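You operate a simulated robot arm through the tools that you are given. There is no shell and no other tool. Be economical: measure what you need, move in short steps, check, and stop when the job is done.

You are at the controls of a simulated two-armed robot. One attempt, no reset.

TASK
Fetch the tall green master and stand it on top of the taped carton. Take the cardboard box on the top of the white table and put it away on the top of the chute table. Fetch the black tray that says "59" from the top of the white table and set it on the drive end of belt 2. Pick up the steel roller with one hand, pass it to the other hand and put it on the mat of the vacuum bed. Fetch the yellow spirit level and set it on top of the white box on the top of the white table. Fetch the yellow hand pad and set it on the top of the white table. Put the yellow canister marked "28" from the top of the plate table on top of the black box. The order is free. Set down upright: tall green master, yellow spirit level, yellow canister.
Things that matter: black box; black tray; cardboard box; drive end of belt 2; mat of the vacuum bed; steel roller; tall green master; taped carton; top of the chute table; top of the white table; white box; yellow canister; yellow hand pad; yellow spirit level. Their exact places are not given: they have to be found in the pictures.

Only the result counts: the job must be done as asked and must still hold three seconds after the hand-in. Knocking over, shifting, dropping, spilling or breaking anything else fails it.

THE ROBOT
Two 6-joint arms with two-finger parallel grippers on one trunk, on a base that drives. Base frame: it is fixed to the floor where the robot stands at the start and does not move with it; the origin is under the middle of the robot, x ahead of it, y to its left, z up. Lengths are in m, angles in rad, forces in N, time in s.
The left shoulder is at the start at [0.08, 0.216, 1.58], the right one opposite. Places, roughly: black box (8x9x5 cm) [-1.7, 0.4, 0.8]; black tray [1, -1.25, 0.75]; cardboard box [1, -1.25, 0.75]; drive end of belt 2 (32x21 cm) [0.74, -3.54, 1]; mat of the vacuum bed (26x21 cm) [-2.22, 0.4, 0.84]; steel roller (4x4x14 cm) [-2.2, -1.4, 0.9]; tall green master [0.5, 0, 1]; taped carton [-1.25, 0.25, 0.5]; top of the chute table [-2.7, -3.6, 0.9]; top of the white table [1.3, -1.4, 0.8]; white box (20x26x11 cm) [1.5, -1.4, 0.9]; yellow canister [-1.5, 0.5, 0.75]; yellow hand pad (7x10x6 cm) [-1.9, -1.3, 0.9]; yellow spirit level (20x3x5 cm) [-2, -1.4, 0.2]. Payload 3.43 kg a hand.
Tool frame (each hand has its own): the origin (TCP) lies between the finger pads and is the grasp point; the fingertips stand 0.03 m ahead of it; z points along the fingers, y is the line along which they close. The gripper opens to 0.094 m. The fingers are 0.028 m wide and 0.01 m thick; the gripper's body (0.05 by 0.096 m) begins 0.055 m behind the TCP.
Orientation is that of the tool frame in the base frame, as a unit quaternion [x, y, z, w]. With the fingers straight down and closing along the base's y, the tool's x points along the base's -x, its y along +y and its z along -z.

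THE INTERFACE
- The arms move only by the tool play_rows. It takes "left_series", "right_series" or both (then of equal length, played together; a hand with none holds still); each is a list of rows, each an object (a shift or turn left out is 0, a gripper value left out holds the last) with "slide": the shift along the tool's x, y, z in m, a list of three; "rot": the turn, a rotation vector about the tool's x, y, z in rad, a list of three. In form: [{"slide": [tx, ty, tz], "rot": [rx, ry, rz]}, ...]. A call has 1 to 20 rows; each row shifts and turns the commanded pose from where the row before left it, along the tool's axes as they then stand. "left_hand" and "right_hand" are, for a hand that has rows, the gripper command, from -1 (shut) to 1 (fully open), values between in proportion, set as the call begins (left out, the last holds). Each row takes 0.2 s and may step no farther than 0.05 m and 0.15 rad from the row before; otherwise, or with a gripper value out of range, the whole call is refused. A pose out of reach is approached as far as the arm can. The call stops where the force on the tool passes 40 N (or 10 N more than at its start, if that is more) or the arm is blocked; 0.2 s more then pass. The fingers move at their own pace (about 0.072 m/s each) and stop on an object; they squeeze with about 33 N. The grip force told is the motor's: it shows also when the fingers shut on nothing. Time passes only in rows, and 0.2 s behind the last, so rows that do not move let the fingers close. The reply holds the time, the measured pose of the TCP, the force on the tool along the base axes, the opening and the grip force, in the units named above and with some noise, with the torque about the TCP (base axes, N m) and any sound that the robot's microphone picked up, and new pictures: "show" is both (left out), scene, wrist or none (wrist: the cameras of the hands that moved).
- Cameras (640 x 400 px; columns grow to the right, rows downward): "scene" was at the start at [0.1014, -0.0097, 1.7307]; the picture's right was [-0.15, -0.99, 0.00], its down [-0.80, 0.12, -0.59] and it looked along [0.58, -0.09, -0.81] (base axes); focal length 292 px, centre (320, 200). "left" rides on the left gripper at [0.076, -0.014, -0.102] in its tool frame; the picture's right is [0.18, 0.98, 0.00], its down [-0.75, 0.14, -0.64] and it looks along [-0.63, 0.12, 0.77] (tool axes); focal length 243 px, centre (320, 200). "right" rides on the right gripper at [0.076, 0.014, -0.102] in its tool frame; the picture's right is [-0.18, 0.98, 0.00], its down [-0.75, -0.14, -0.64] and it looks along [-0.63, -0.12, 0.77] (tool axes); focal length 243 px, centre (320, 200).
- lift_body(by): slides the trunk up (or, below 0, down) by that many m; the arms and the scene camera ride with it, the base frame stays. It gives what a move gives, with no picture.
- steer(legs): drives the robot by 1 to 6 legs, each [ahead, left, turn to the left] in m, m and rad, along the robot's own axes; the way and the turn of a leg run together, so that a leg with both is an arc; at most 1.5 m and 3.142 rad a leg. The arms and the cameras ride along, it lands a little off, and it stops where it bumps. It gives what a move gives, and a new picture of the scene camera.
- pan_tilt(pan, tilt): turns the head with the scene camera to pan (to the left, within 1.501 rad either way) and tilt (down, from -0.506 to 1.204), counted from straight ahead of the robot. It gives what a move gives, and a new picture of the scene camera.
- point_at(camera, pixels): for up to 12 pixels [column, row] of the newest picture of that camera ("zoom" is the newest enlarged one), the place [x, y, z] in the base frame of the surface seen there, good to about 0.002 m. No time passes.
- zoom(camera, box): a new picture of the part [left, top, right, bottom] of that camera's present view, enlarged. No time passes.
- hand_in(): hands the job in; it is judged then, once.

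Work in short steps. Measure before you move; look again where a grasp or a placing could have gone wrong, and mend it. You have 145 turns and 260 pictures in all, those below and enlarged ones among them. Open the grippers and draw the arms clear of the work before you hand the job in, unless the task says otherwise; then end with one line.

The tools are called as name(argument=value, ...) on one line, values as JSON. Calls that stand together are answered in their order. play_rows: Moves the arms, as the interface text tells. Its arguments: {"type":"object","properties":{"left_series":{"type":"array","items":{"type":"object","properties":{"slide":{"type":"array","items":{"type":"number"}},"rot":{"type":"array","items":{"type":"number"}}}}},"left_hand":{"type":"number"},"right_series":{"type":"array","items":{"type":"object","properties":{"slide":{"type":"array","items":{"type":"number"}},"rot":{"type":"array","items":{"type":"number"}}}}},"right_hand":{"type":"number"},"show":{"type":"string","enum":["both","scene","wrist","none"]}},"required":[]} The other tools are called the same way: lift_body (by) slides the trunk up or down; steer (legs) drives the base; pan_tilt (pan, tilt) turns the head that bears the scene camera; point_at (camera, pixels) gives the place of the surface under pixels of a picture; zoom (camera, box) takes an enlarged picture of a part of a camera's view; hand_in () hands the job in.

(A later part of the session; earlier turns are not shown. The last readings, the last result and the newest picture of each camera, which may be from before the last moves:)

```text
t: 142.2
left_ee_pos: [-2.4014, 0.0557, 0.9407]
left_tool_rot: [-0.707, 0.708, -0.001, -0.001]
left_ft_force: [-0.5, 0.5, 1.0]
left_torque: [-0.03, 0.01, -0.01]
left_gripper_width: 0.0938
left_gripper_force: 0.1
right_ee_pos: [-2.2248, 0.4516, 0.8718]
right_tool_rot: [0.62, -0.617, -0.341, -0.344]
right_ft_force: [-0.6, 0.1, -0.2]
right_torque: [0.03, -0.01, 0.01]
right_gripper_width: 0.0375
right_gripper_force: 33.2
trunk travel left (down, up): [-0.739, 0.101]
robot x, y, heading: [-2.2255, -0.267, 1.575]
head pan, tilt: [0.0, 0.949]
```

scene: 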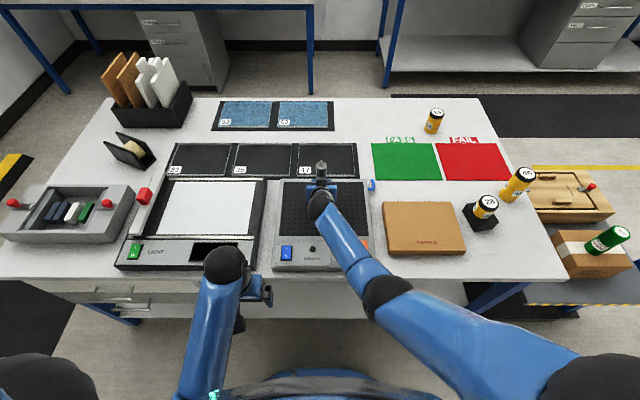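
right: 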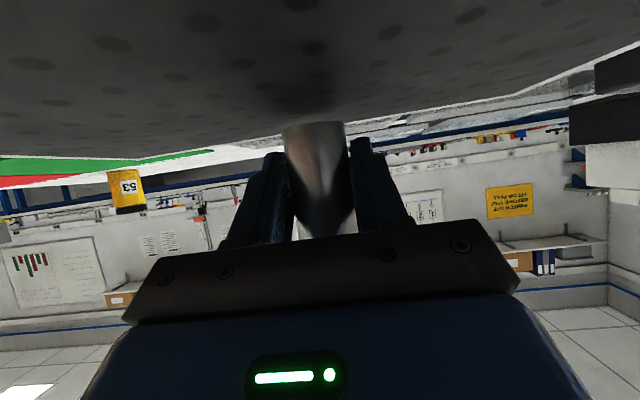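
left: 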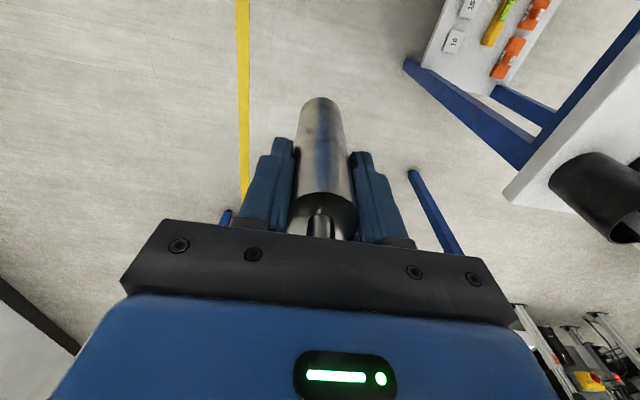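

Continue down in small steps, watching force and torque.

play_rows(right_series=[{"slide": [0.0034, 0, 0.0021]}, {}], show="none")

play_rows(right_series=[{"slide": [0.0025, 0, 0.0016]}, {}], show="none")

play_rows(right_series=[{"slide": [0.0017, 0, 0.0011]}, {}], show="wrist")

```text
t: 142.8
left_ee_pos: [-2.4021, 0.0554, 0.9413]
left_tool_rot: [-0.707, 0.707, -0.001, 0.0]
left_ft_force: [0.5, -0.3, 0.7]
left_torque: [-0.03, -0.01, 0.02]
left_gripper_width: 0.0939
left_gripper_force: 0.1
right_ee_pos: [-2.2247, 0.4512, 0.8686]
right_tool_rot: [0.621, -0.617, -0.341, -0.344]
right_ft_force: [-0.2, 0.2, -0.2]
right_torque: [0.0, 0.01, 0.01]
right_gripper_width: 0.0376
right_gripper_force: 33.2
trunk travel left (down, up): [-0.739, 0.101]
robot x, y, heading: [-2.2237, -0.2644, 1.572]
head pan, tilt: [0.0, 0.949]
```

```text
t: 143.4
left_ee_pos: [-2.4023, 0.0554, 0.9394]
left_tool_rot: [-0.707, 0.707, 0.0, 0.0]
left_ft_force: [0.9, -0.1, -0.2]
left_torque: [0.01, -0.02, -0.05]
left_gripper_width: 0.0941
left_gripper_force: 0.1
right_ee_pos: [-2.2246, 0.4522, 0.864]
right_tool_rot: [0.621, -0.617, -0.34, -0.344]
right_ft_force: [0.9, 0.1, -0.1]
right_torque: [-0.02, -0.01, 0.02]
right_gripper_width: 0.0371
right_gripper_force: 32.9
trunk travel left (down, up): [-0.739, 0.101]
robot x, y, heading: [-2.2264, -0.2646, 1.572]
head pan, tilt: [0.0, 0.949]
```

```text
t: 144.0
left_ee_pos: [-2.4019, 0.0553, 0.9404]
left_tool_rot: [0.707, -0.707, 0.0, 0.001]
left_ft_force: [0.1, -0.2, 0.1]
left_torque: [-0.01, -0.01, 0.01]
left_gripper_width: 0.094
left_gripper_force: 0.1
right_ee_pos: [-2.2247, 0.451, 0.8631]
right_tool_rot: [0.62, -0.617, -0.341, -0.344]
right_ft_force: [0.6, 0.7, 0.1]
right_torque: [-0.04, -0.07, 0.02]
right_gripper_width: 0.0374
right_gripper_force: 32.9
trunk travel left (down, up): [-0.739, 0.101]
robot x, y, heading: [-2.2285, -0.2647, 1.574]
head pan, tilt: [0.0, 0.949]
```

right: 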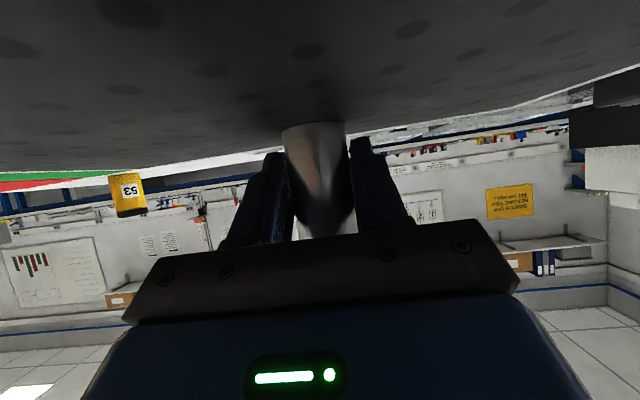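

I measure the roller's bottom rim against the mat.

point_at(camera="right", pixels=[[314, 124], [314, 128], [300, 130], [330, 126], [314, 117], [270, 110]])

zoom(camera="right", box=[250, 90, 390, 190])

```text
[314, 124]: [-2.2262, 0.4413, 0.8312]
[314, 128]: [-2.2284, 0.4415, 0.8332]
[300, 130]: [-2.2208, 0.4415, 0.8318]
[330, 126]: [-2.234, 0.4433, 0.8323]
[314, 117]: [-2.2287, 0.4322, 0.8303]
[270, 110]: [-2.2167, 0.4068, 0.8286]
```

```text
4.00 times, centred on (320, 140) of right
```

zoom: 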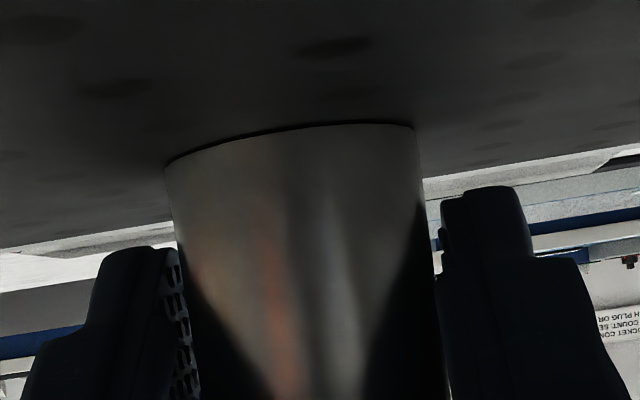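

Rim at 0.831 over mat 0.830: effectively down. I lower 1 mm, open, and withdraw along the tool axis.

play_rows(right_series=[{"slide": [0.0008, 0, 0.0005]}, {}], show="none")

play_rows(right_series=[{}, {}, {}, {}], right_hand=1, show="wrist")

```text
t: 144.6
left_ee_pos: [-2.4015, 0.055, 0.9414]
left_tool_rot: [-0.707, 0.707, 0.0, -0.001]
left_ft_force: [-0.2, 0.7, -0.9]
left_torque: [0.01, -0.05, -0.01]
left_gripper_width: 0.0942
left_gripper_force: 0.1
right_ee_pos: [-2.2237, 0.4508, 0.8634]
right_tool_rot: [0.62, -0.616, -0.342, -0.344]
right_ft_force: [1.8, 0.8, 5.5]
right_torque: [-0.06, -0.08, 0.03]
right_gripper_width: 0.037
right_gripper_force: 33.6
trunk travel left (down, up): [-0.739, 0.101]
robot x, y, heading: [-2.2269, -0.2619, 1.57]
head pan, tilt: [0.0, 0.949]
```

```text
t: 145.6
left_ee_pos: [-2.4031, 0.0546, 0.9392]
left_tool_rot: [0.707, -0.707, 0.001, 0.0]
left_ft_force: [0.0, -0.4, 0.5]
left_torque: [0.0, 0.01, 0.01]
left_gripper_width: 0.0939
left_gripper_force: 0.0
right_ee_pos: [-2.2232, 0.4509, 0.8607]
right_tool_rot: [0.62, -0.617, -0.341, -0.345]
right_ft_force: [0.0, -1.1, 0.0]
right_torque: [0.01, -0.02, -0.02]
right_gripper_width: 0.094
right_gripper_force: 0.1
trunk travel left (down, up): [-0.739, 0.101]
robot x, y, heading: [-2.2263, -0.2654, 1.575]
head pan, tilt: [0.0, 0.949]
```

right: 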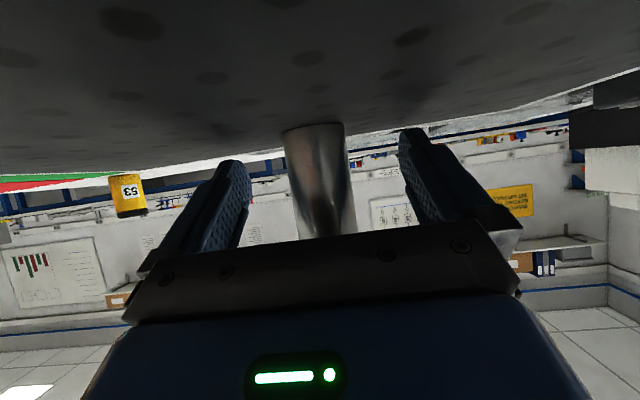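

Standing free. I withdraw along the tool axis (back and up).

play_rows(right_series=[{"slide": [0, 0, -0.03]}, {"slide": [0, 0, -0.04]}, {"slide": [0, 0, -0.04]}, {"slide": [0, 0, -0.04]}, {"slide": [0.02, 0, -0.035]}, {"slide": [0.02, 0, -0.035]}, {}], show="scene")

```text
t: 147.2
left_ee_pos: [-2.4038, 0.0564, 0.9403]
left_tool_rot: [0.708, -0.707, 0.001, 0.001]
left_ft_force: [-0.1, 0.0, 0.1]
left_torque: [0.01, 0.0, -0.02]
left_gripper_width: 0.0941
left_gripper_force: 0.1
right_ee_pos: [-2.2244, 0.2433, 0.9473]
right_tool_rot: [0.62, -0.618, -0.339, -0.345]
right_ft_force: [0.2, 0.1, -0.3]
right_torque: [-0.02, 0.05, 0.0]
right_gripper_width: 0.094
right_gripper_force: 0.0
trunk travel left (down, up): [-0.739, 0.101]
robot x, y, heading: [-2.2235, -0.2666, 1.572]
head pan, tilt: [0.0, 0.949]
```

scene: 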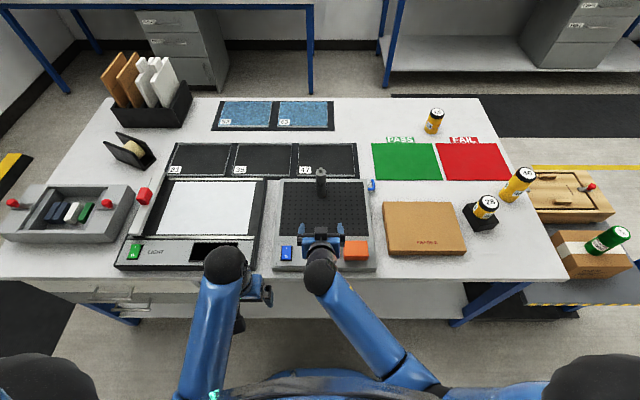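

Roller stands on the mat. I raise the trunk, back off, turn right to face -y, and strafe to x≈-1.95 for the pad and level.

lift_body(by=0.1)

steer(legs=[[-0.19, 0, 0], [0, 0, -3.14], [0, 0.26, 0]])

```text
t: 148.5
left_ee_pos: [-2.4016, 0.0555, 1.0398]
left_tool_rot: [0.707, -0.707, 0.0, 0.001]
left_ft_force: [-0.4, -0.4, -0.7]
left_torque: [0.01, 0.01, 0.02]
left_gripper_width: 0.094
left_gripper_force: 0.1
right_ee_pos: [-2.2239, 0.2421, 1.0465]
right_tool_rot: [0.62, -0.618, -0.34, -0.344]
right_ft_force: [0.1, 0.9, 0.8]
right_torque: [-0.03, -0.04, 0.02]
right_gripper_width: 0.0941
right_gripper_force: 0.1
trunk travel left (down, up): [-0.839, 0.001]
robot x, y, heading: [-2.225, -0.2645, 1.575]
head pan, tilt: [0.0, 0.949]
```

```text
t: 158.7
left_ee_pos: [-1.7777, -0.75, 1.0416]
left_tool_rot: [0.688, 0.725, 0.002, 0.001]
left_ft_force: [-0.2, -0.3, 0.1]
left_torque: [0.03, 0.03, 0.0]
left_gripper_width: 0.0939
left_gripper_force: 0.1
right_ee_pos: [-1.9467, -0.9461, 1.047]
right_tool_rot: [0.602, 0.635, -0.335, 0.349]
right_ft_force: [-0.9, -0.2, 0.7]
right_torque: [-0.01, -0.03, 0.02]
right_gripper_width: 0.0941
right_gripper_force: 0.0
trunk travel left (down, up): [-0.839, 0.001]
robot x, y, heading: [-1.9707, -0.4393, -1.519]
head pan, tilt: [0.0, 0.949]
```

scene: 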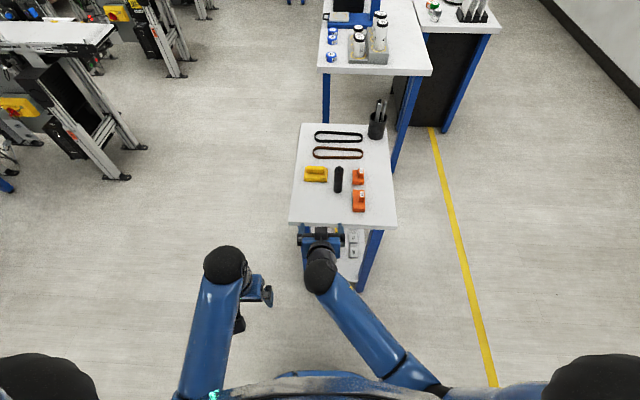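

I zoom on the table and measure the pad and cylinder.

zoom(camera="scene", box=[280, 115, 400, 265])

point_at(camera="scene", pixels=[[316, 171], [310, 170], [324, 170], [316, 179], [305, 181], [328, 182], [338, 172], [339, 188], [290, 222], [395, 224], [353, 240], [340, 228]])

```text
2.67 times, centred on (340, 190) of scene
```

zoom: 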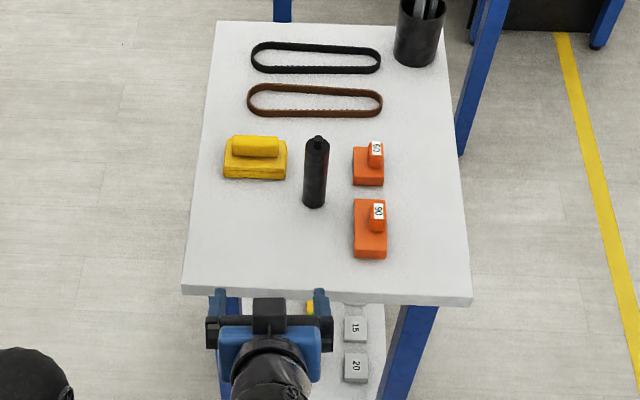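

```text
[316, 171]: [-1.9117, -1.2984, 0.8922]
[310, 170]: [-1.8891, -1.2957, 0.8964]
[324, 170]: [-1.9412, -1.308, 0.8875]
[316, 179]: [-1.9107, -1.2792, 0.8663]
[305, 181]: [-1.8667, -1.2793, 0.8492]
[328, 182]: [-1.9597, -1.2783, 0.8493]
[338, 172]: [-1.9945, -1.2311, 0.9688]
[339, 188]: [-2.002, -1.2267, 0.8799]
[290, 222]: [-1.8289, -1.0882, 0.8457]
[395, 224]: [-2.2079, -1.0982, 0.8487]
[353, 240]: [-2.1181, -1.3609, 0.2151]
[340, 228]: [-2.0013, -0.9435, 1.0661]
```

Pad's handle runs along x at y≈-1.302, top ≈0.90. I raise the right hand out of the way, then drive 0.22 m ahead straightening the heading.

play_rows(right_series=[{"slide": [-0.0338, -0.02, -0.0212]}, {"slide": [-0.0338, -0.02, -0.0212]}, {"slide": [-0.0338, -0.02, -0.0212]}, {"slide": [0, -0.045, 0]}, {"slide": [0, -0.045, 0]}, {}], show="none")

steer(legs=[[0.22, 0.03, -0.05]])

lift_body(by=-0.06)

```text
t: 160.1
left_ee_pos: [-1.7743, -0.7492, 1.0402]
left_tool_rot: [0.688, 0.726, 0.001, -0.001]
left_ft_force: [-0.5, 0.3, -0.1]
left_torque: [0.01, 0.01, -0.01]
left_gripper_width: 0.0942
left_gripper_force: 0.0
right_ee_pos: [-2.094, -0.9558, 1.1712]
right_tool_rot: [0.601, 0.636, -0.335, 0.349]
right_ft_force: [0.3, 0.6, 0.0]
right_torque: [0.02, 0.0, 0.0]
right_gripper_width: 0.094
right_gripper_force: 0.0
trunk travel left (down, up): [-0.839, 0.001]
robot x, y, heading: [-1.9663, -0.4386, -1.516]
head pan, tilt: [0.0, 0.949]
```

```text
t: 161.8
left_ee_pos: [-1.7546, -0.9749, 1.0422]
left_tool_rot: [0.707, 0.707, 0.0, 0.0]
left_ft_force: [0.4, 0.4, 0.6]
left_torque: [-0.02, 0.02, 0.03]
left_gripper_width: 0.0942
left_gripper_force: 0.0
right_ee_pos: [-2.0833, -1.1636, 1.174]
right_tool_rot: [0.616, 0.621, -0.344, 0.342]
right_ft_force: [0.1, 0.8, -0.4]
right_torque: [0.01, -0.03, -0.01]
right_gripper_width: 0.0938
right_gripper_force: 0.0
trunk travel left (down, up): [-0.839, 0.001]
robot x, y, heading: [-1.9293, -0.6553, -1.566]
head pan, tilt: [0.0, 0.949]
```

scene: 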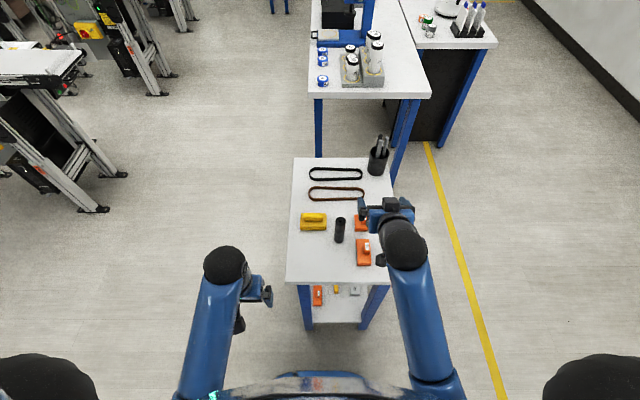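

```text
t: 162.8
left_ee_pos: [-1.7545, -0.9809, 0.9804]
left_tool_rot: [0.707, 0.707, 0.0, -0.001]
left_ft_force: [-0.3, -0.2, 0.0]
left_torque: [0.0, 0.01, 0.0]
left_gripper_width: 0.0942
left_gripper_force: 0.1
right_ee_pos: [-2.0824, -1.1695, 1.1116]
right_tool_rot: [0.617, 0.621, -0.344, 0.34]
right_ft_force: [-0.2, -0.2, 0.3]
right_torque: [-0.01, -0.02, 0.0]
right_gripper_width: 0.0937
right_gripper_force: 0.1
trunk travel left (down, up): [-0.779, 0.061]
robot x, y, heading: [-1.9318, -0.6585, -1.569]
head pan, tilt: [0.0, 0.949]
```

I move the left hand forward alongside the table, then over the pad.

play_rows(left_series=[{"slide": [-0.0458, 0, 0]}, {"slide": [-0.0458, 0, -0.005]}, {"slide": [-0.0458, 0, -0.008]}, {"slide": [-0.0458, 0, -0.008]}, {"slide": [-0.0458, 0, -0.008]}, {"slide": [-0.0458, 0, 0]}, {"slide": [-0.0462, 0, 0]}, {"slide": [0, -0.04, 0]}, {"slide": [0, -0.04, 0]}, {"slide": [0, -0.04, 0]}, {"slide": [0, -0.04, 0]}, {}], show="wrist")

```text
t: 165.4
left_ee_pos: [-1.9181, -1.3006, 1.0049]
left_tool_rot: [0.707, 0.707, 0.001, -0.001]
left_ft_force: [0.0, 0.4, 0.0]
left_torque: [0.04, 0.0, 0.02]
left_gripper_width: 0.094
left_gripper_force: 0.0
left hand out of reach, approached as far as the arm can: row 2, 3
right_ee_pos: [-2.0831, -1.1674, 1.1107]
right_tool_rot: [0.617, 0.62, -0.344, 0.34]
right_ft_force: [-0.7, -0.7, 0.1]
right_torque: [0.03, -0.02, -0.02]
right_gripper_width: 0.094
right_gripper_force: 0.1
trunk travel left (down, up): [-0.779, 0.061]
robot x, y, heading: [-1.9308, -0.6583, -1.569]
head pan, tilt: [0.0, 0.949]
```

left: 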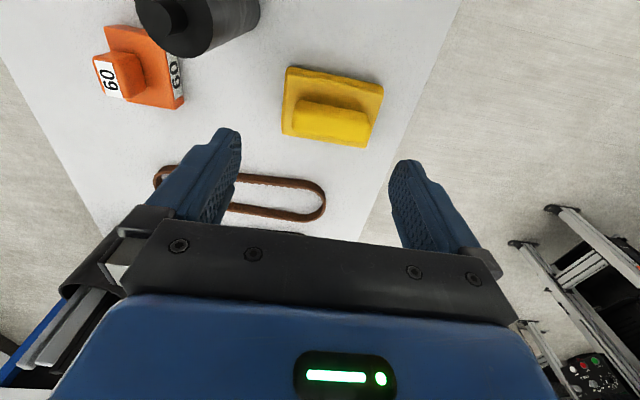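

I measure the pad's handle in the wrist view.

point_at(camera="left", pixels=[[298, 115], [332, 120], [365, 128], [296, 128], [332, 140], [362, 145], [332, 100], [288, 70], [380, 88], [284, 130]])

zoom(camera="left", box=[260, 40, 410, 170])

```text
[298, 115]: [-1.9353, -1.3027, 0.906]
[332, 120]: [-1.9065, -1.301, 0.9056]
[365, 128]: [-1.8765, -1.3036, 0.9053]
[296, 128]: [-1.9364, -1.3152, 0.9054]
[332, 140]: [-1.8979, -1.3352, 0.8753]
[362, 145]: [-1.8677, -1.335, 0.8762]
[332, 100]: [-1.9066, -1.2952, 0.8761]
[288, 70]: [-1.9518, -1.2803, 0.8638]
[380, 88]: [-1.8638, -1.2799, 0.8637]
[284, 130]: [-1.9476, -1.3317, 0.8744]
```

```text
3.08 times, centred on (335, 105) of left
```

zoom: 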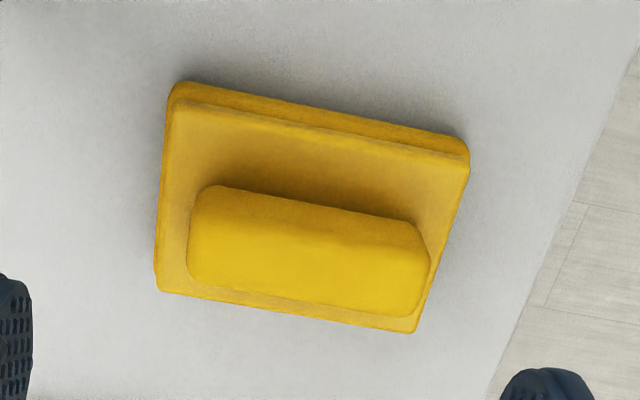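

Handle spans x -1.94..-1.872, y≈-1.308, z 0.875–0.906. I descend to z 0.907 and close on its ends.

play_rows(left_series=[{"slide": [-0.0075, 0.012, 0.03]}, {"slide": [0, 0, 0.035]}, {"slide": [0, 0, 0.032]}, {}], left_hand=1, show="wrist")

play_rows(left_series=[{}, {}, {}, {}], left_hand=-1, show="none")

```text
t: 166.4
left_ee_pos: [-1.9029, -1.3059, 0.9103]
left_tool_rot: [0.707, 0.707, 0.0, 0.001]
left_ft_force: [0.6, -0.7, 0.3]
left_torque: [0.0, 0.01, -0.01]
left_gripper_width: 0.0939
left_gripper_force: 0.2
left hand out of reach, approached as far as the arm can: row 3
right_ee_pos: [-2.0831, -1.1675, 1.1113]
right_tool_rot: [0.618, 0.62, -0.343, 0.34]
right_ft_force: [-0.6, -0.6, 0.9]
right_torque: [0.03, 0.05, -0.05]
right_gripper_width: 0.094
right_gripper_force: 0.0
trunk travel left (down, up): [-0.779, 0.061]
robot x, y, heading: [-1.9313, -0.6581, -1.569]
head pan, tilt: [0.0, 0.949]
```

left: 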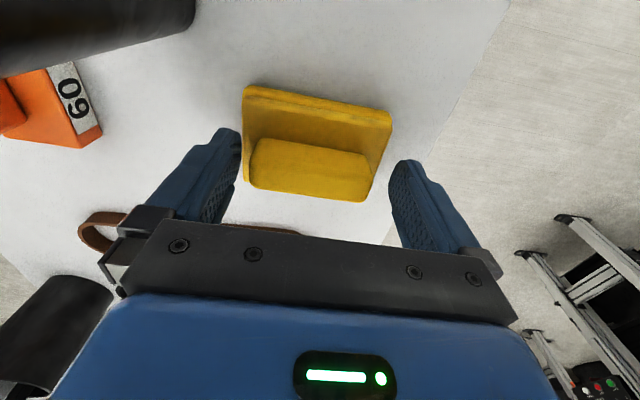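

```text
t: 167.4
left_ee_pos: [-1.9018, -1.3052, 0.9106]
left_tool_rot: [0.707, 0.707, 0.0, -0.002]
left_ft_force: [0.6, -1.7, 2.1]
left_torque: [-0.04, -0.04, 0.01]
left_gripper_width: 0.0691
left_gripper_force: 33.1
right_ee_pos: [-2.0826, -1.169, 1.1119]
right_tool_rot: [0.617, 0.621, -0.343, 0.34]
right_ft_force: [0.3, -0.2, 0.2]
right_torque: [-0.01, 0.02, -0.01]
right_gripper_width: 0.0939
right_gripper_force: 0.1
trunk travel left (down, up): [-0.779, 0.061]
robot x, y, heading: [-1.9274, -0.6572, -1.57]
head pan, tilt: [0.0, 0.949]
```

Gripped at 69 mm. I lift and bring it out sideways off the table.

play_rows(left_series=[{"slide": [0, 0, -0.03]}, {"slide": [0, 0, -0.035]}, {"slide": [0, 0, -0.02]}, {"slide": [0, 0.04, 0]}, {"slide": [0, 0.04, 0]}, {"slide": [0, 0.04, 0]}, {"slide": [0, 0.04, 0]}, {"slide": [0.04, 0, 0]}, {"slide": [0.04, 0, 0]}, {"slide": [0.04, 0, 0]}, {"slide": [0.04, 0, 0]}, {}])

```text
t: 170.0
left_ee_pos: [-1.7449, -1.1453, 0.9943]
left_tool_rot: [0.707, 0.707, 0.001, 0.0]
left_ft_force: [-0.5, -0.7, -1.4]
left_torque: [0.0, 0.02, 0.01]
left_gripper_width: 0.069
left_gripper_force: 33.5
right_ee_pos: [-2.0837, -1.1682, 1.1107]
right_tool_rot: [0.617, 0.621, -0.343, 0.34]
right_ft_force: [0.1, 1.0, 0.8]
right_torque: [0.01, 0.0, 0.02]
right_gripper_width: 0.0941
right_gripper_force: 0.1
trunk travel left (down, up): [-0.779, 0.061]
robot x, y, heading: [-1.9332, -0.6558, -1.567]
head pan, tilt: [0.0, 0.949]
```

scene: 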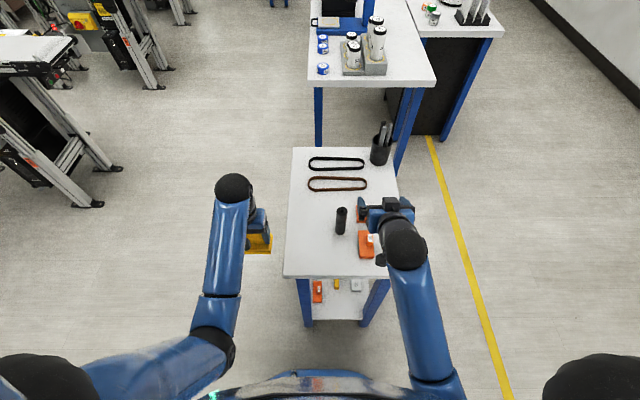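
left: 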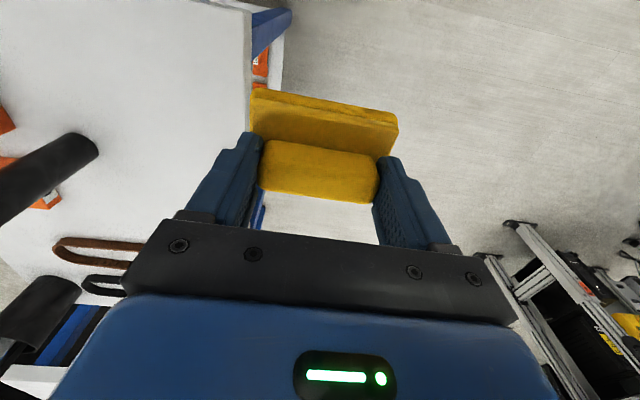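

Pad held. Now I examine the spirit level on the shelf.

zoom(camera="scene", box=[285, 250, 405, 335])

point_at(camera="scene", pixels=[[335, 283], [338, 289], [336, 286], [320, 292], [356, 285], [330, 320], [310, 310], [362, 310]])

```text
4.71 times, centred on (345, 292) of scene
```

zoom: 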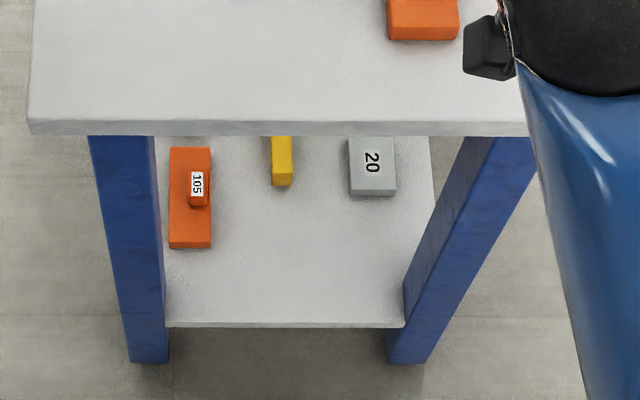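

```text
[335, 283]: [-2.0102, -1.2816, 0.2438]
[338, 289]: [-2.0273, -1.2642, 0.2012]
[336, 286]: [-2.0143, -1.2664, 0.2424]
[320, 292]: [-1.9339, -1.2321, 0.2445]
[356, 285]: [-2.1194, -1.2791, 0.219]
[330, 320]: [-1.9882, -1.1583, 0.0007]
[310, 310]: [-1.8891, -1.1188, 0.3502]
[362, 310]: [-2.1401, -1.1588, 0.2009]
```

Level end at y -1.264, x -2.012, z 0.20–0.244; neighbours about 5 cm either side. I pitch the right hand to 45°, move the left outwards, back off 0.2 m and lower the trunk.

play_rows(left_series=[{"slide": [0, 0.04, 0]}, {"slide": [0, 0.04, 0]}, {"slide": [0.03, 0, 0]}, {}], right_series=[{"rot": [0, 0.115, 0]}, {"rot": [0, 0.115, 0]}, {}, {}], right_hand=0.3, show="none")

steer(legs=[[-0.22, 0, 0]])

lift_body(by=-0.5)

```text
t: 171.0
left_ee_pos: [-1.6621, -1.118, 0.9882]
left_tool_rot: [0.707, 0.707, -0.001, 0.002]
left_ft_force: [0.2, -0.8, -0.8]
left_torque: [0.01, 0.03, 0.01]
left_gripper_width: 0.0688
left_gripper_force: 33.2
left hand out of reach, approached as far as the arm can: row 3
right_ee_pos: [-2.0831, -1.1669, 1.1114]
right_tool_rot: [0.652, 0.656, -0.271, 0.268]
right_ft_force: [-0.8, 0.5, -0.5]
right_torque: [0.03, 0.01, 0.0]
right_gripper_width: 0.0611
right_gripper_force: 0.1
trunk travel left (down, up): [-0.779, 0.061]
robot x, y, heading: [-1.931, -0.659, -1.571]
head pan, tilt: [0.0, 0.949]
```

```text
t: 172.7
left_ee_pos: [-1.6602, -0.9067, 0.9866]
left_tool_rot: [0.707, 0.707, 0.0, 0.0]
left_ft_force: [-0.7, -0.7, -1.0]
left_torque: [0.04, 0.0, 0.01]
left_gripper_width: 0.0689
left_gripper_force: 32.9
right_ee_pos: [-2.0828, -0.9557, 1.1086]
right_tool_rot: [0.653, 0.656, -0.27, 0.266]
right_ft_force: [0.8, -0.3, 0.0]
right_torque: [0.0, -0.01, -0.04]
right_gripper_width: 0.0608
right_gripper_force: 0.0
trunk travel left (down, up): [-0.779, 0.061]
robot x, y, heading: [-1.9278, -0.4401, -1.569]
head pan, tilt: [0.0, 0.949]
```

scene: 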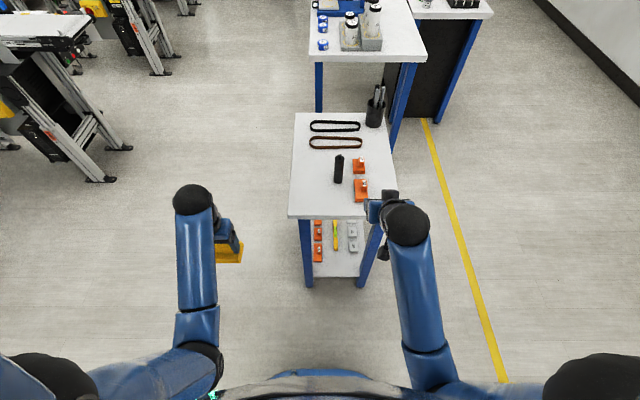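

```text
refused: -0.5 is not a number from -0.4 to 0.4
```

Single slides are limited to 0.4 m, so I lower in two.

lift_body(by=-0.4)

lift_body(by=-0.34)

pan_tilt(pan=0, tilt=0.75)

```text
t: 176.5
left_ee_pos: [-1.6615, -0.9022, 0.5897]
left_tool_rot: [0.707, 0.707, 0.0, 0.0]
left_ft_force: [0.3, -0.5, -0.5]
left_torque: [0.0, 0.02, 0.02]
left_gripper_width: 0.0689
left_gripper_force: 33.5
right_ee_pos: [-2.0822, -0.9531, 0.711]
right_tool_rot: [0.653, 0.655, -0.271, 0.267]
right_ft_force: [-0.1, 0.0, -0.4]
right_torque: [0.02, -0.02, 0.01]
right_gripper_width: 0.0612
right_gripper_force: 0.1
trunk travel left (down, up): [-0.379, 0.461]
robot x, y, heading: [-1.9309, -0.4446, -1.569]
head pan, tilt: [0.0, 0.949]
```

```text
t: 179.8
left_ee_pos: [-1.6616, -0.902, 0.2498]
left_tool_rot: [0.707, 0.708, 0.0, 0.001]
left_ft_force: [0.3, 0.7, -1.1]
left_torque: [0.04, 0.03, 0.0]
left_gripper_width: 0.0691
left_gripper_force: 32.4
right_ee_pos: [-2.0824, -0.9518, 0.3707]
right_tool_rot: [0.653, 0.655, -0.272, 0.267]
right_ft_force: [0.9, 0.2, -0.5]
right_torque: [0.0, -0.02, -0.03]
right_gripper_width: 0.0611
right_gripper_force: 0.1
trunk travel left (down, up): [-0.039, 0.801]
robot x, y, heading: [-1.9317, -0.4442, -1.569]
head pan, tilt: [0.0, 0.949]
```

```text
t: 180.6
left_ee_pos: [-1.662, -0.9033, 0.2495]
left_tool_rot: [0.706, 0.708, 0.0, 0.0]
left_ft_force: [0.7, 0.2, 0.1]
left_torque: [-0.02, -0.03, -0.01]
left_gripper_width: 0.069
left_gripper_force: 32.8
right_ee_pos: [-2.0824, -0.9523, 0.3717]
right_tool_rot: [0.652, 0.655, -0.272, 0.267]
right_ft_force: [-0.5, -0.4, -0.1]
right_torque: [0.02, -0.01, 0.01]
right_gripper_width: 0.061
right_gripper_force: 0.0
trunk travel left (down, up): [-0.039, 0.801]
robot x, y, heading: [-1.9288, -0.445, -1.571]
head pan, tilt: [0.0, 0.75]
```

scene: 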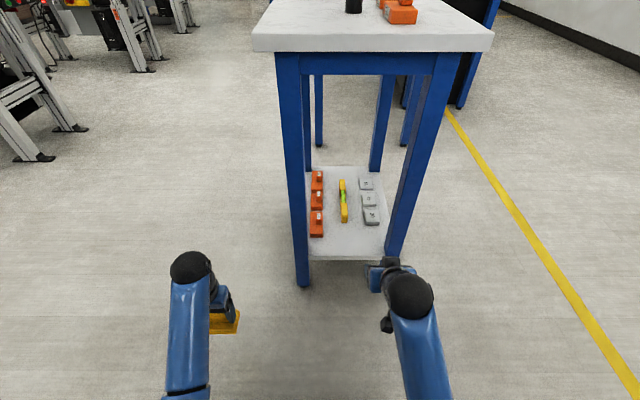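

Perfect view under the table. I zoom and measure the level and neighbours.

zoom(camera="scene", box=[280, 150, 410, 270])

point_at(camera="scene", pixels=[[344, 218], [342, 182], [343, 200], [344, 205], [317, 218], [371, 214], [324, 232], [362, 222], [345, 255], [300, 230], [398, 220]])

```text
3.33 times, centred on (345, 210) of scene
```

zoom: 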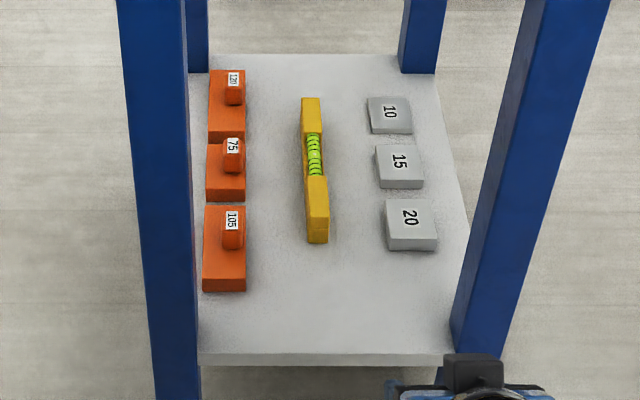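

```text
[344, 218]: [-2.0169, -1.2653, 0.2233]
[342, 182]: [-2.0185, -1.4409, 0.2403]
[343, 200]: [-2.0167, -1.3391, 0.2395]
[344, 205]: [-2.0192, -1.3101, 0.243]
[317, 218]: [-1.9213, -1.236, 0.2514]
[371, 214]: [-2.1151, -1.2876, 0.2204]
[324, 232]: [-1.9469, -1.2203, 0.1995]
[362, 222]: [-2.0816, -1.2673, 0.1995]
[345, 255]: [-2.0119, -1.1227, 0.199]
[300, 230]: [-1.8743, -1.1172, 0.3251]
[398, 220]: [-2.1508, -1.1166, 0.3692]
```

Level axis x≈-2.018, y -1.265..-1.46. I align the right hand (x -2.018, z 0.238) in front of the shelf.

play_rows(right_series=[{"slide": [0.0313, 0.0215, 0.0313]}, {"slide": [0.0313, 0.0215, 0.0313]}, {"slide": [0.0313, 0.0215, 0.0313]}, {}], show="none")

steer(legs=[[0.2, 0, 0]])

zoom(camera="right", box=[0, 0, 640, 400])

```text
t: 181.6
left_ee_pos: [-1.6616, -0.9035, 0.2487]
left_tool_rot: [0.706, 0.708, -0.001, 0.001]
left_ft_force: [-0.1, -0.7, -1.5]
left_torque: [0.03, 0.0, -0.04]
left_gripper_width: 0.069
left_gripper_force: 32.9
right_ee_pos: [-2.0214, -0.9523, 0.2353]
right_tool_rot: [0.652, 0.656, -0.27, 0.268]
right_ft_force: [0.4, 0.6, -0.1]
right_torque: [0.01, -0.01, 0.0]
right_gripper_width: 0.0612
right_gripper_force: 0.1
trunk travel left (down, up): [-0.039, 0.801]
robot x, y, heading: [-1.9297, -0.4395, -1.561]
head pan, tilt: [0.0, 0.75]
```

```text
t: 183.2
left_ee_pos: [-1.6639, -1.1045, 0.2482]
left_tool_rot: [0.709, 0.705, 0.001, 0.001]
left_ft_force: [-1.0, 1.3, -0.3]
left_torque: [0.02, 0.0, 0.0]
left_gripper_width: 0.0689
left_gripper_force: 33.6
right_ee_pos: [-2.0225, -1.1531, 0.2339]
right_tool_rot: [0.655, 0.654, -0.271, 0.265]
right_ft_force: [0.2, -0.2, 0.2]
right_torque: [0.02, 0.01, 0.0]
right_gripper_width: 0.0611
right_gripper_force: 0.1
trunk travel left (down, up): [-0.039, 0.801]
robot x, y, heading: [-1.9309, -0.6452, -1.575]
head pan, tilt: [0.0, 0.75]
```

scene: 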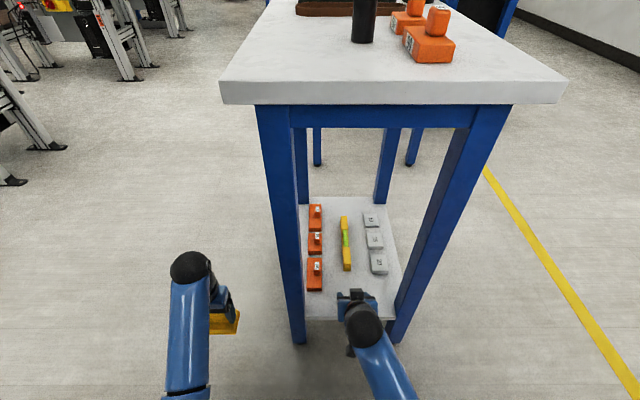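

```text
1.00 times, centred on (320, 200) of right (not enlarged: the box is as wide or as high as the picture)
```

zoom: 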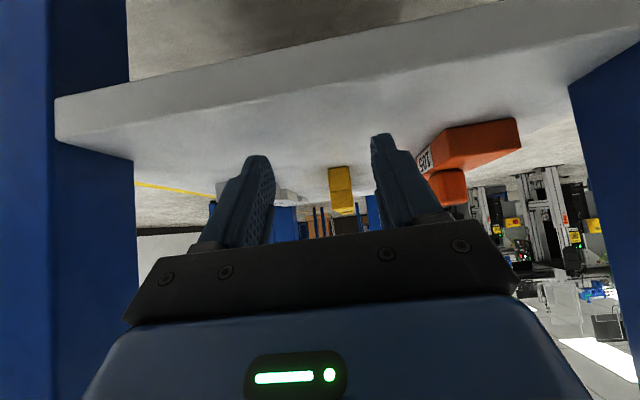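

Level ahead at column 340; I advance 0.15 m horizontally, 4 mm up and 6 mm sideways.

play_rows(right_series=[{"slide": [-0.0287, 0.003, 0.0243]}, {"slide": [-0.0267, 0.003, 0.0263]}, {"slide": [-0.0267, 0, 0.0263]}, {"slide": [-0.0267, 0, 0.0263]}, {}])

```text
t: 184.4
left_ee_pos: [-1.6643, -1.1048, 0.2488]
left_tool_rot: [0.708, 0.706, 0.0, 0.001]
left_ft_force: [0.0, 0.0, -0.2]
left_torque: [0.03, 0.0, -0.01]
left_gripper_width: 0.0687
left_gripper_force: 33.2
right_ee_pos: [-2.0168, -1.3027, 0.2364]
right_tool_rot: [0.655, 0.653, -0.272, 0.266]
right_ft_force: [0.0, -0.2, 0.3]
right_torque: [-0.01, -0.01, 0.01]
right_gripper_width: 0.061
right_gripper_force: 0.0
trunk travel left (down, up): [-0.039, 0.801]
robot x, y, heading: [-1.9316, -0.6416, -1.571]
head pan, tilt: [0.0, 0.75]
```

scene: 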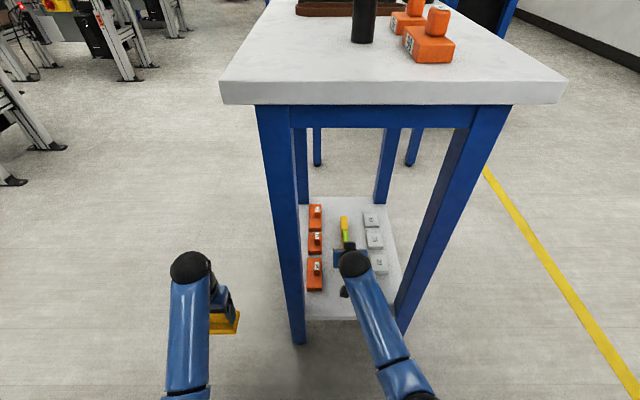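
right: 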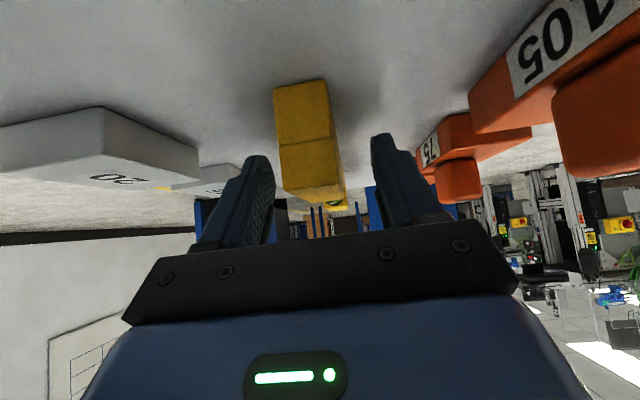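

Fingers straddle the level. I close.

play_rows(right_series=[{}, {}, {}, {}, {}], right_hand=-1, show="wrist")

```text
t: 185.6
left_ee_pos: [-1.6643, -1.1044, 0.249]
left_tool_rot: [0.708, 0.706, 0.0, 0.0]
left_ft_force: [0.8, -0.5, -0.7]
left_torque: [-0.01, 0.02, 0.01]
left_gripper_width: 0.0693
left_gripper_force: 33.4
right_ee_pos: [-2.0181, -1.3023, 0.2362]
right_tool_rot: [0.654, 0.654, -0.272, 0.266]
right_ft_force: [0.5, 0.1, 0.7]
right_torque: [-0.02, -0.03, 0.08]
right_gripper_width: 0.026
right_gripper_force: 33.0
trunk travel left (down, up): [-0.039, 0.801]
robot x, y, heading: [-1.9316, -0.6446, -1.574]
head pan, tilt: [0.0, 0.75]
```

right: 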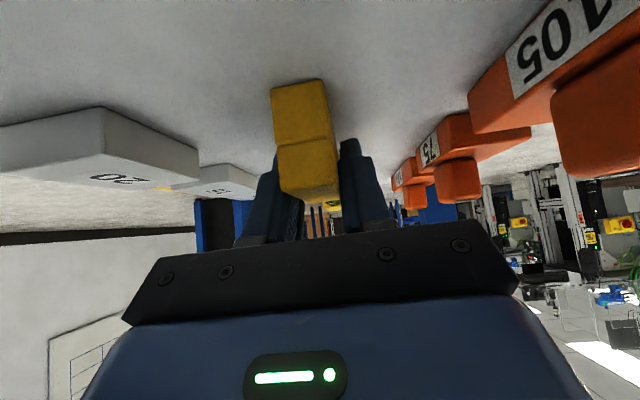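

Level gripped (26 mm). I lift 8 cm and look at whether it stays horizontal.

play_rows(right_series=[{"slide": [-0.0141, 0, -0.0141]}, {"slide": [-0.0212, 0, -0.0212]}, {"slide": [-0.0212, 0, -0.0212]}, {}])

```text
t: 186.6
left_ee_pos: [-1.6637, -1.1049, 0.2483]
left_tool_rot: [0.708, 0.706, 0.0, 0.001]
left_ft_force: [-0.2, 0.4, -1.0]
left_torque: [-0.02, -0.03, 0.01]
left_gripper_width: 0.0691
left_gripper_force: 33.4
right_ee_pos: [-2.0153, -1.3048, 0.3157]
right_tool_rot: [0.654, 0.654, -0.271, 0.266]
right_ft_force: [0.3, 0.2, -1.9]
right_torque: [0.13, -0.01, -0.01]
right_gripper_width: 0.0258
right_gripper_force: 33.0
trunk travel left (down, up): [-0.039, 0.801]
robot x, y, heading: [-1.9314, -0.6453, -1.572]
head pan, tilt: [0.0, 0.75]
```

scene: 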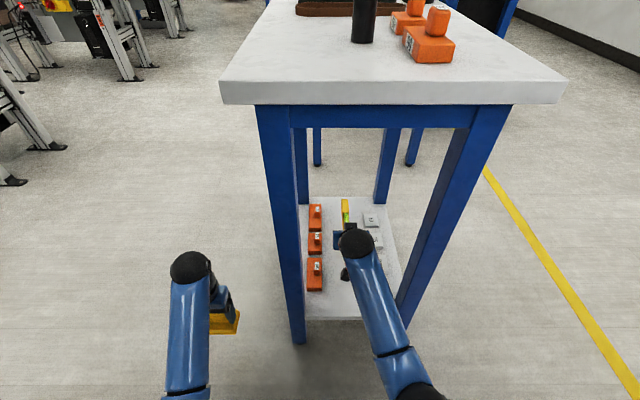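
right: 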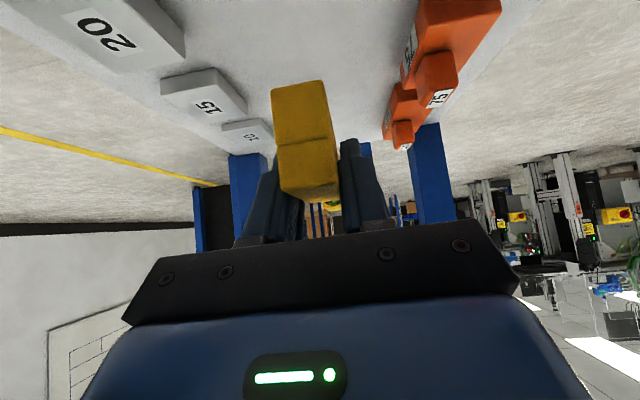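

Level is held steady. I retract the arm 0.1 m and drive back 0.3 m.

play_rows(right_series=[{"slide": [0.025, 0, -0.025]}, {"slide": [0.025, 0, -0.025]}, {"slide": [0.02, 0, -0.02]}, {}], show="none")

steer(legs=[[-0.3, 0, 0]])

```text
t: 187.6
left_ee_pos: [-1.6645, -1.1045, 0.249]
left_tool_rot: [0.708, 0.706, -0.001, 0.0]
left_ft_force: [0.1, 0.0, -1.1]
left_torque: [0.01, -0.01, 0.01]
left_gripper_width: 0.0689
left_gripper_force: 32.7
right_ee_pos: [-2.0146, -1.206, 0.3175]
right_tool_rot: [0.655, 0.654, -0.272, 0.266]
right_ft_force: [0.3, -0.4, -1.5]
right_torque: [0.11, 0.0, 0.0]
right_gripper_width: 0.0258
right_gripper_force: 33.1
trunk travel left (down, up): [-0.039, 0.801]
robot x, y, heading: [-1.9324, -0.6378, -1.569]
head pan, tilt: [0.0, 0.75]
```

```text
t: 189.6
left_ee_pos: [-1.6636, -0.8154, 0.2492]
left_tool_rot: [0.71, 0.704, -0.001, 0.0]
left_ft_force: [0.3, 0.0, -0.5]
left_torque: [-0.02, 0.02, 0.0]
left_gripper_width: 0.0691
left_gripper_force: 32.9
right_ee_pos: [-2.0162, -0.9146, 0.3174]
right_tool_rot: [0.656, 0.652, -0.273, 0.265]
right_ft_force: [0.5, -0.5, -1.5]
right_torque: [0.09, 0.03, 0.03]
right_gripper_width: 0.0254
right_gripper_force: 32.8
trunk travel left (down, up): [-0.039, 0.801]
robot x, y, heading: [-1.9309, -0.3487, -1.579]
head pan, tilt: [0.0, 0.75]
```

scene: 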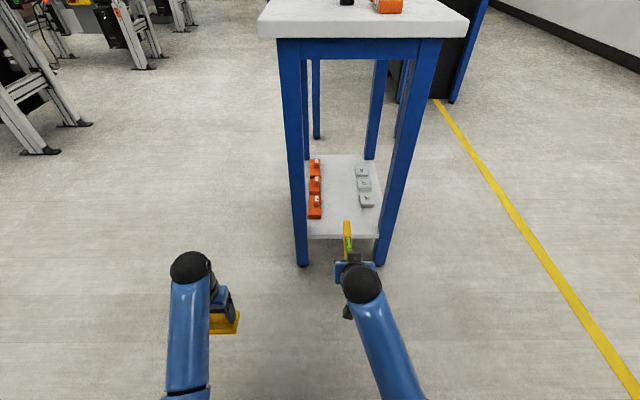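

Level clear of the shelf. I strafe left, raise the trunk, then turn to face +x and head to the white table side.

steer(legs=[[0, 0.5, 0]])

lift_body(by=0.4)

lift_body(by=0.4)

steer(legs=[[0, 0.5, 0], [0, 0, 1.58], [0, -0.85, 0]])

```text
t: 192.5
left_ee_pos: [-1.1776, -0.8262, 0.249]
left_tool_rot: [0.714, 0.701, 0.0, 0.0]
left_ft_force: [0.0, -0.3, -0.1]
left_torque: [-0.03, 0.0, 0.01]
left_gripper_width: 0.069
left_gripper_force: 33.2
right_ee_pos: [-1.5285, -0.9199, 0.3172]
right_tool_rot: [0.659, 0.649, -0.273, 0.263]
right_ft_force: [0.2, -0.1, -2.2]
right_torque: [0.11, -0.04, -0.02]
right_gripper_width: 0.0257
right_gripper_force: 32.4
trunk travel left (down, up): [-0.039, 0.801]
robot x, y, heading: [-1.4385, -0.3614, -1.588]
head pan, tilt: [0.0, 0.75]
```

scene: 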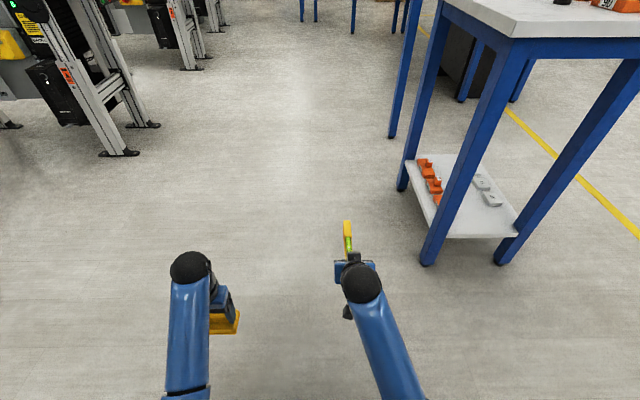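

```text
t: 196.3
left_ee_pos: [-1.1768, -0.8249, 0.6491]
left_tool_rot: [0.715, 0.699, -0.001, 0.0]
left_ft_force: [0.1, -0.2, -0.5]
left_torque: [0.02, -0.01, -0.01]
left_gripper_width: 0.0691
left_gripper_force: 32.7
right_ee_pos: [-1.5302, -0.9218, 0.7172]
right_tool_rot: [0.66, 0.649, -0.273, 0.263]
right_ft_force: [0.3, -0.4, -1.6]
right_torque: [0.13, 0.0, -0.01]
right_gripper_width: 0.0258
right_gripper_force: 33.4
trunk travel left (down, up): [-0.439, 0.401]
robot x, y, heading: [-1.4346, -0.3622, -1.596]
head pan, tilt: [0.0, 0.75]
```

```text
t: 200.2
left_ee_pos: [-1.1764, -0.8242, 1.0488]
left_tool_rot: [0.714, 0.7, 0.0, 0.001]
left_ft_force: [0.9, -0.1, 0.6]
left_torque: [0.03, 0.0, -0.02]
left_gripper_width: 0.0689
left_gripper_force: 33.0
right_ee_pos: [-1.5301, -0.9196, 1.1162]
right_tool_rot: [0.66, 0.649, -0.273, 0.263]
right_ft_force: [0.2, 0.1, -1.3]
right_torque: [0.1, 0.0, -0.02]
right_gripper_width: 0.0256
right_gripper_force: 33.2
trunk travel left (down, up): [-0.839, 0.001]
robot x, y, heading: [-1.4399, -0.3555, -1.589]
head pan, tilt: [0.0, 0.75]
```

```text
t: 211.0
left_ee_pos: [-0.4595, -0.9084, 1.0484]
left_tool_rot: [-0.002, 1.0, -0.001, 0.0]
left_ft_force: [0.2, -0.5, -0.3]
left_torque: [-0.05, 0.0, -0.01]
left_gripper_width: 0.0691
left_gripper_force: 32.8
right_ee_pos: [-0.3553, -1.2583, 1.1171]
right_tool_rot: [-0.003, 0.925, -0.003, 0.38]
right_ft_force: [-1.1, 0.0, -1.5]
right_torque: [-0.01, 0.08, -0.01]
right_gripper_width: 0.0257
right_gripper_force: 33.0
trunk travel left (down, up): [-0.839, 0.001]
robot x, y, heading: [-0.92, -1.1804, 0.0]
head pan, tilt: [0.0, 0.75]
```

scene: 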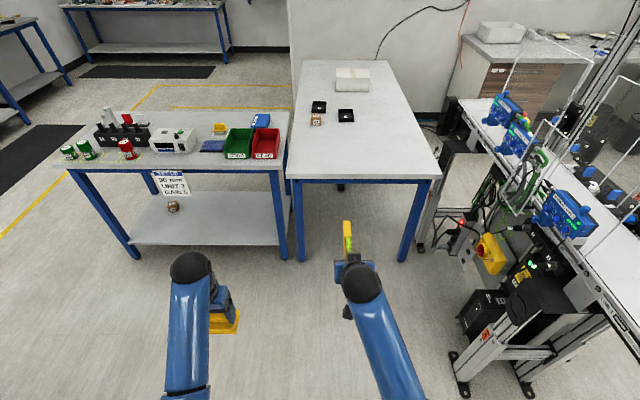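

Clear view of the white table. I zoom and measure.

zoom(camera="scene", box=[280, 50, 450, 190])

point_at(camera="scene", pixels=[[290, 176], [438, 176], [353, 74], [336, 72], [368, 72], [352, 88], [319, 106], [316, 119], [346, 115], [293, 62], [388, 66], [425, 250]])

```text
2.86 times, centred on (365, 120) of scene
```

zoom: 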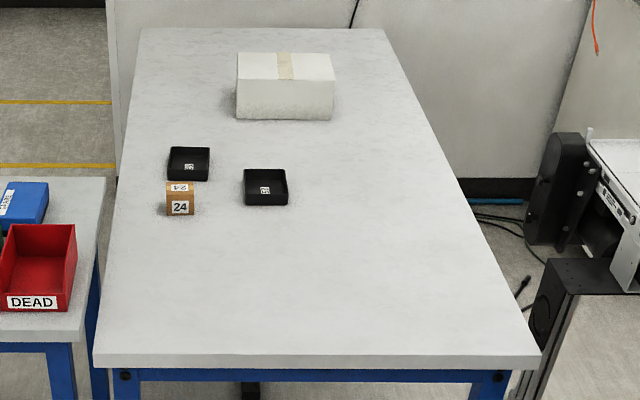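

```text
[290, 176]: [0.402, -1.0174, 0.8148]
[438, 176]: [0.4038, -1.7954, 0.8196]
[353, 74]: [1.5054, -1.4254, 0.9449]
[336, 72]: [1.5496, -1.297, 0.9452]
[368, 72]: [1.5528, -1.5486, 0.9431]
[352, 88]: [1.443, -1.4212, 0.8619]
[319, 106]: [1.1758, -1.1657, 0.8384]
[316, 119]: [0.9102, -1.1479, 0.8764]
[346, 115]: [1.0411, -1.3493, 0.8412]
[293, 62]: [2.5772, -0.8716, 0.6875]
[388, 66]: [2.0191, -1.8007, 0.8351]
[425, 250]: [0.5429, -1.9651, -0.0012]
```

White table: x 0.40–2.0, y -1.02..-1.80, z 0.835; white box top 0.945 at x≈1.44–1.64. I'll reach it from the +y side, so drive around the gauge table.

steer(legs=[[0.5, 0, 0], [0, 1.0, 0], [0, 0.95, 0], [1.0, 0, 0]])

```text
t: 228.1
left_ee_pos: [1.0319, 1.0313, 1.0486]
left_tool_rot: [0.01, 1.0, 0.0, 0.0]
left_ft_force: [0.0, -0.4, -0.4]
left_torque: [-0.02, -0.02, 0.01]
left_gripper_width: 0.0691
left_gripper_force: 33.0
right_ee_pos: [1.1277, 0.6795, 1.1179]
right_tool_rot: [0.008, 0.925, -0.007, 0.379]
right_ft_force: [0.7, -0.2, -1.4]
right_torque: [0.01, 0.06, 0.0]
right_gripper_width: 0.026
right_gripper_force: 33.2
trunk travel left (down, up): [-0.839, 0.001]
robot x, y, heading: [0.5676, 0.7711, -0.018]
head pan, tilt: [0.0, 0.75]
```

scene: 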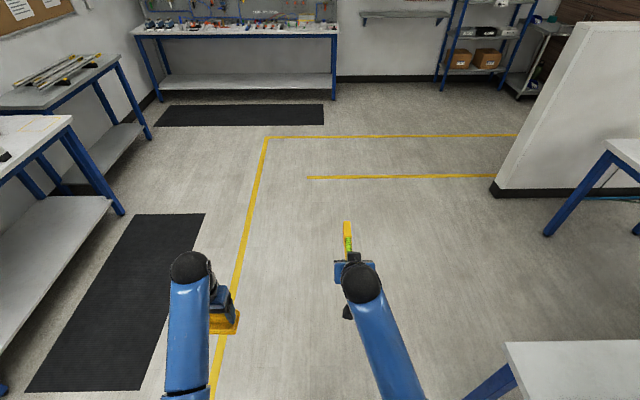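

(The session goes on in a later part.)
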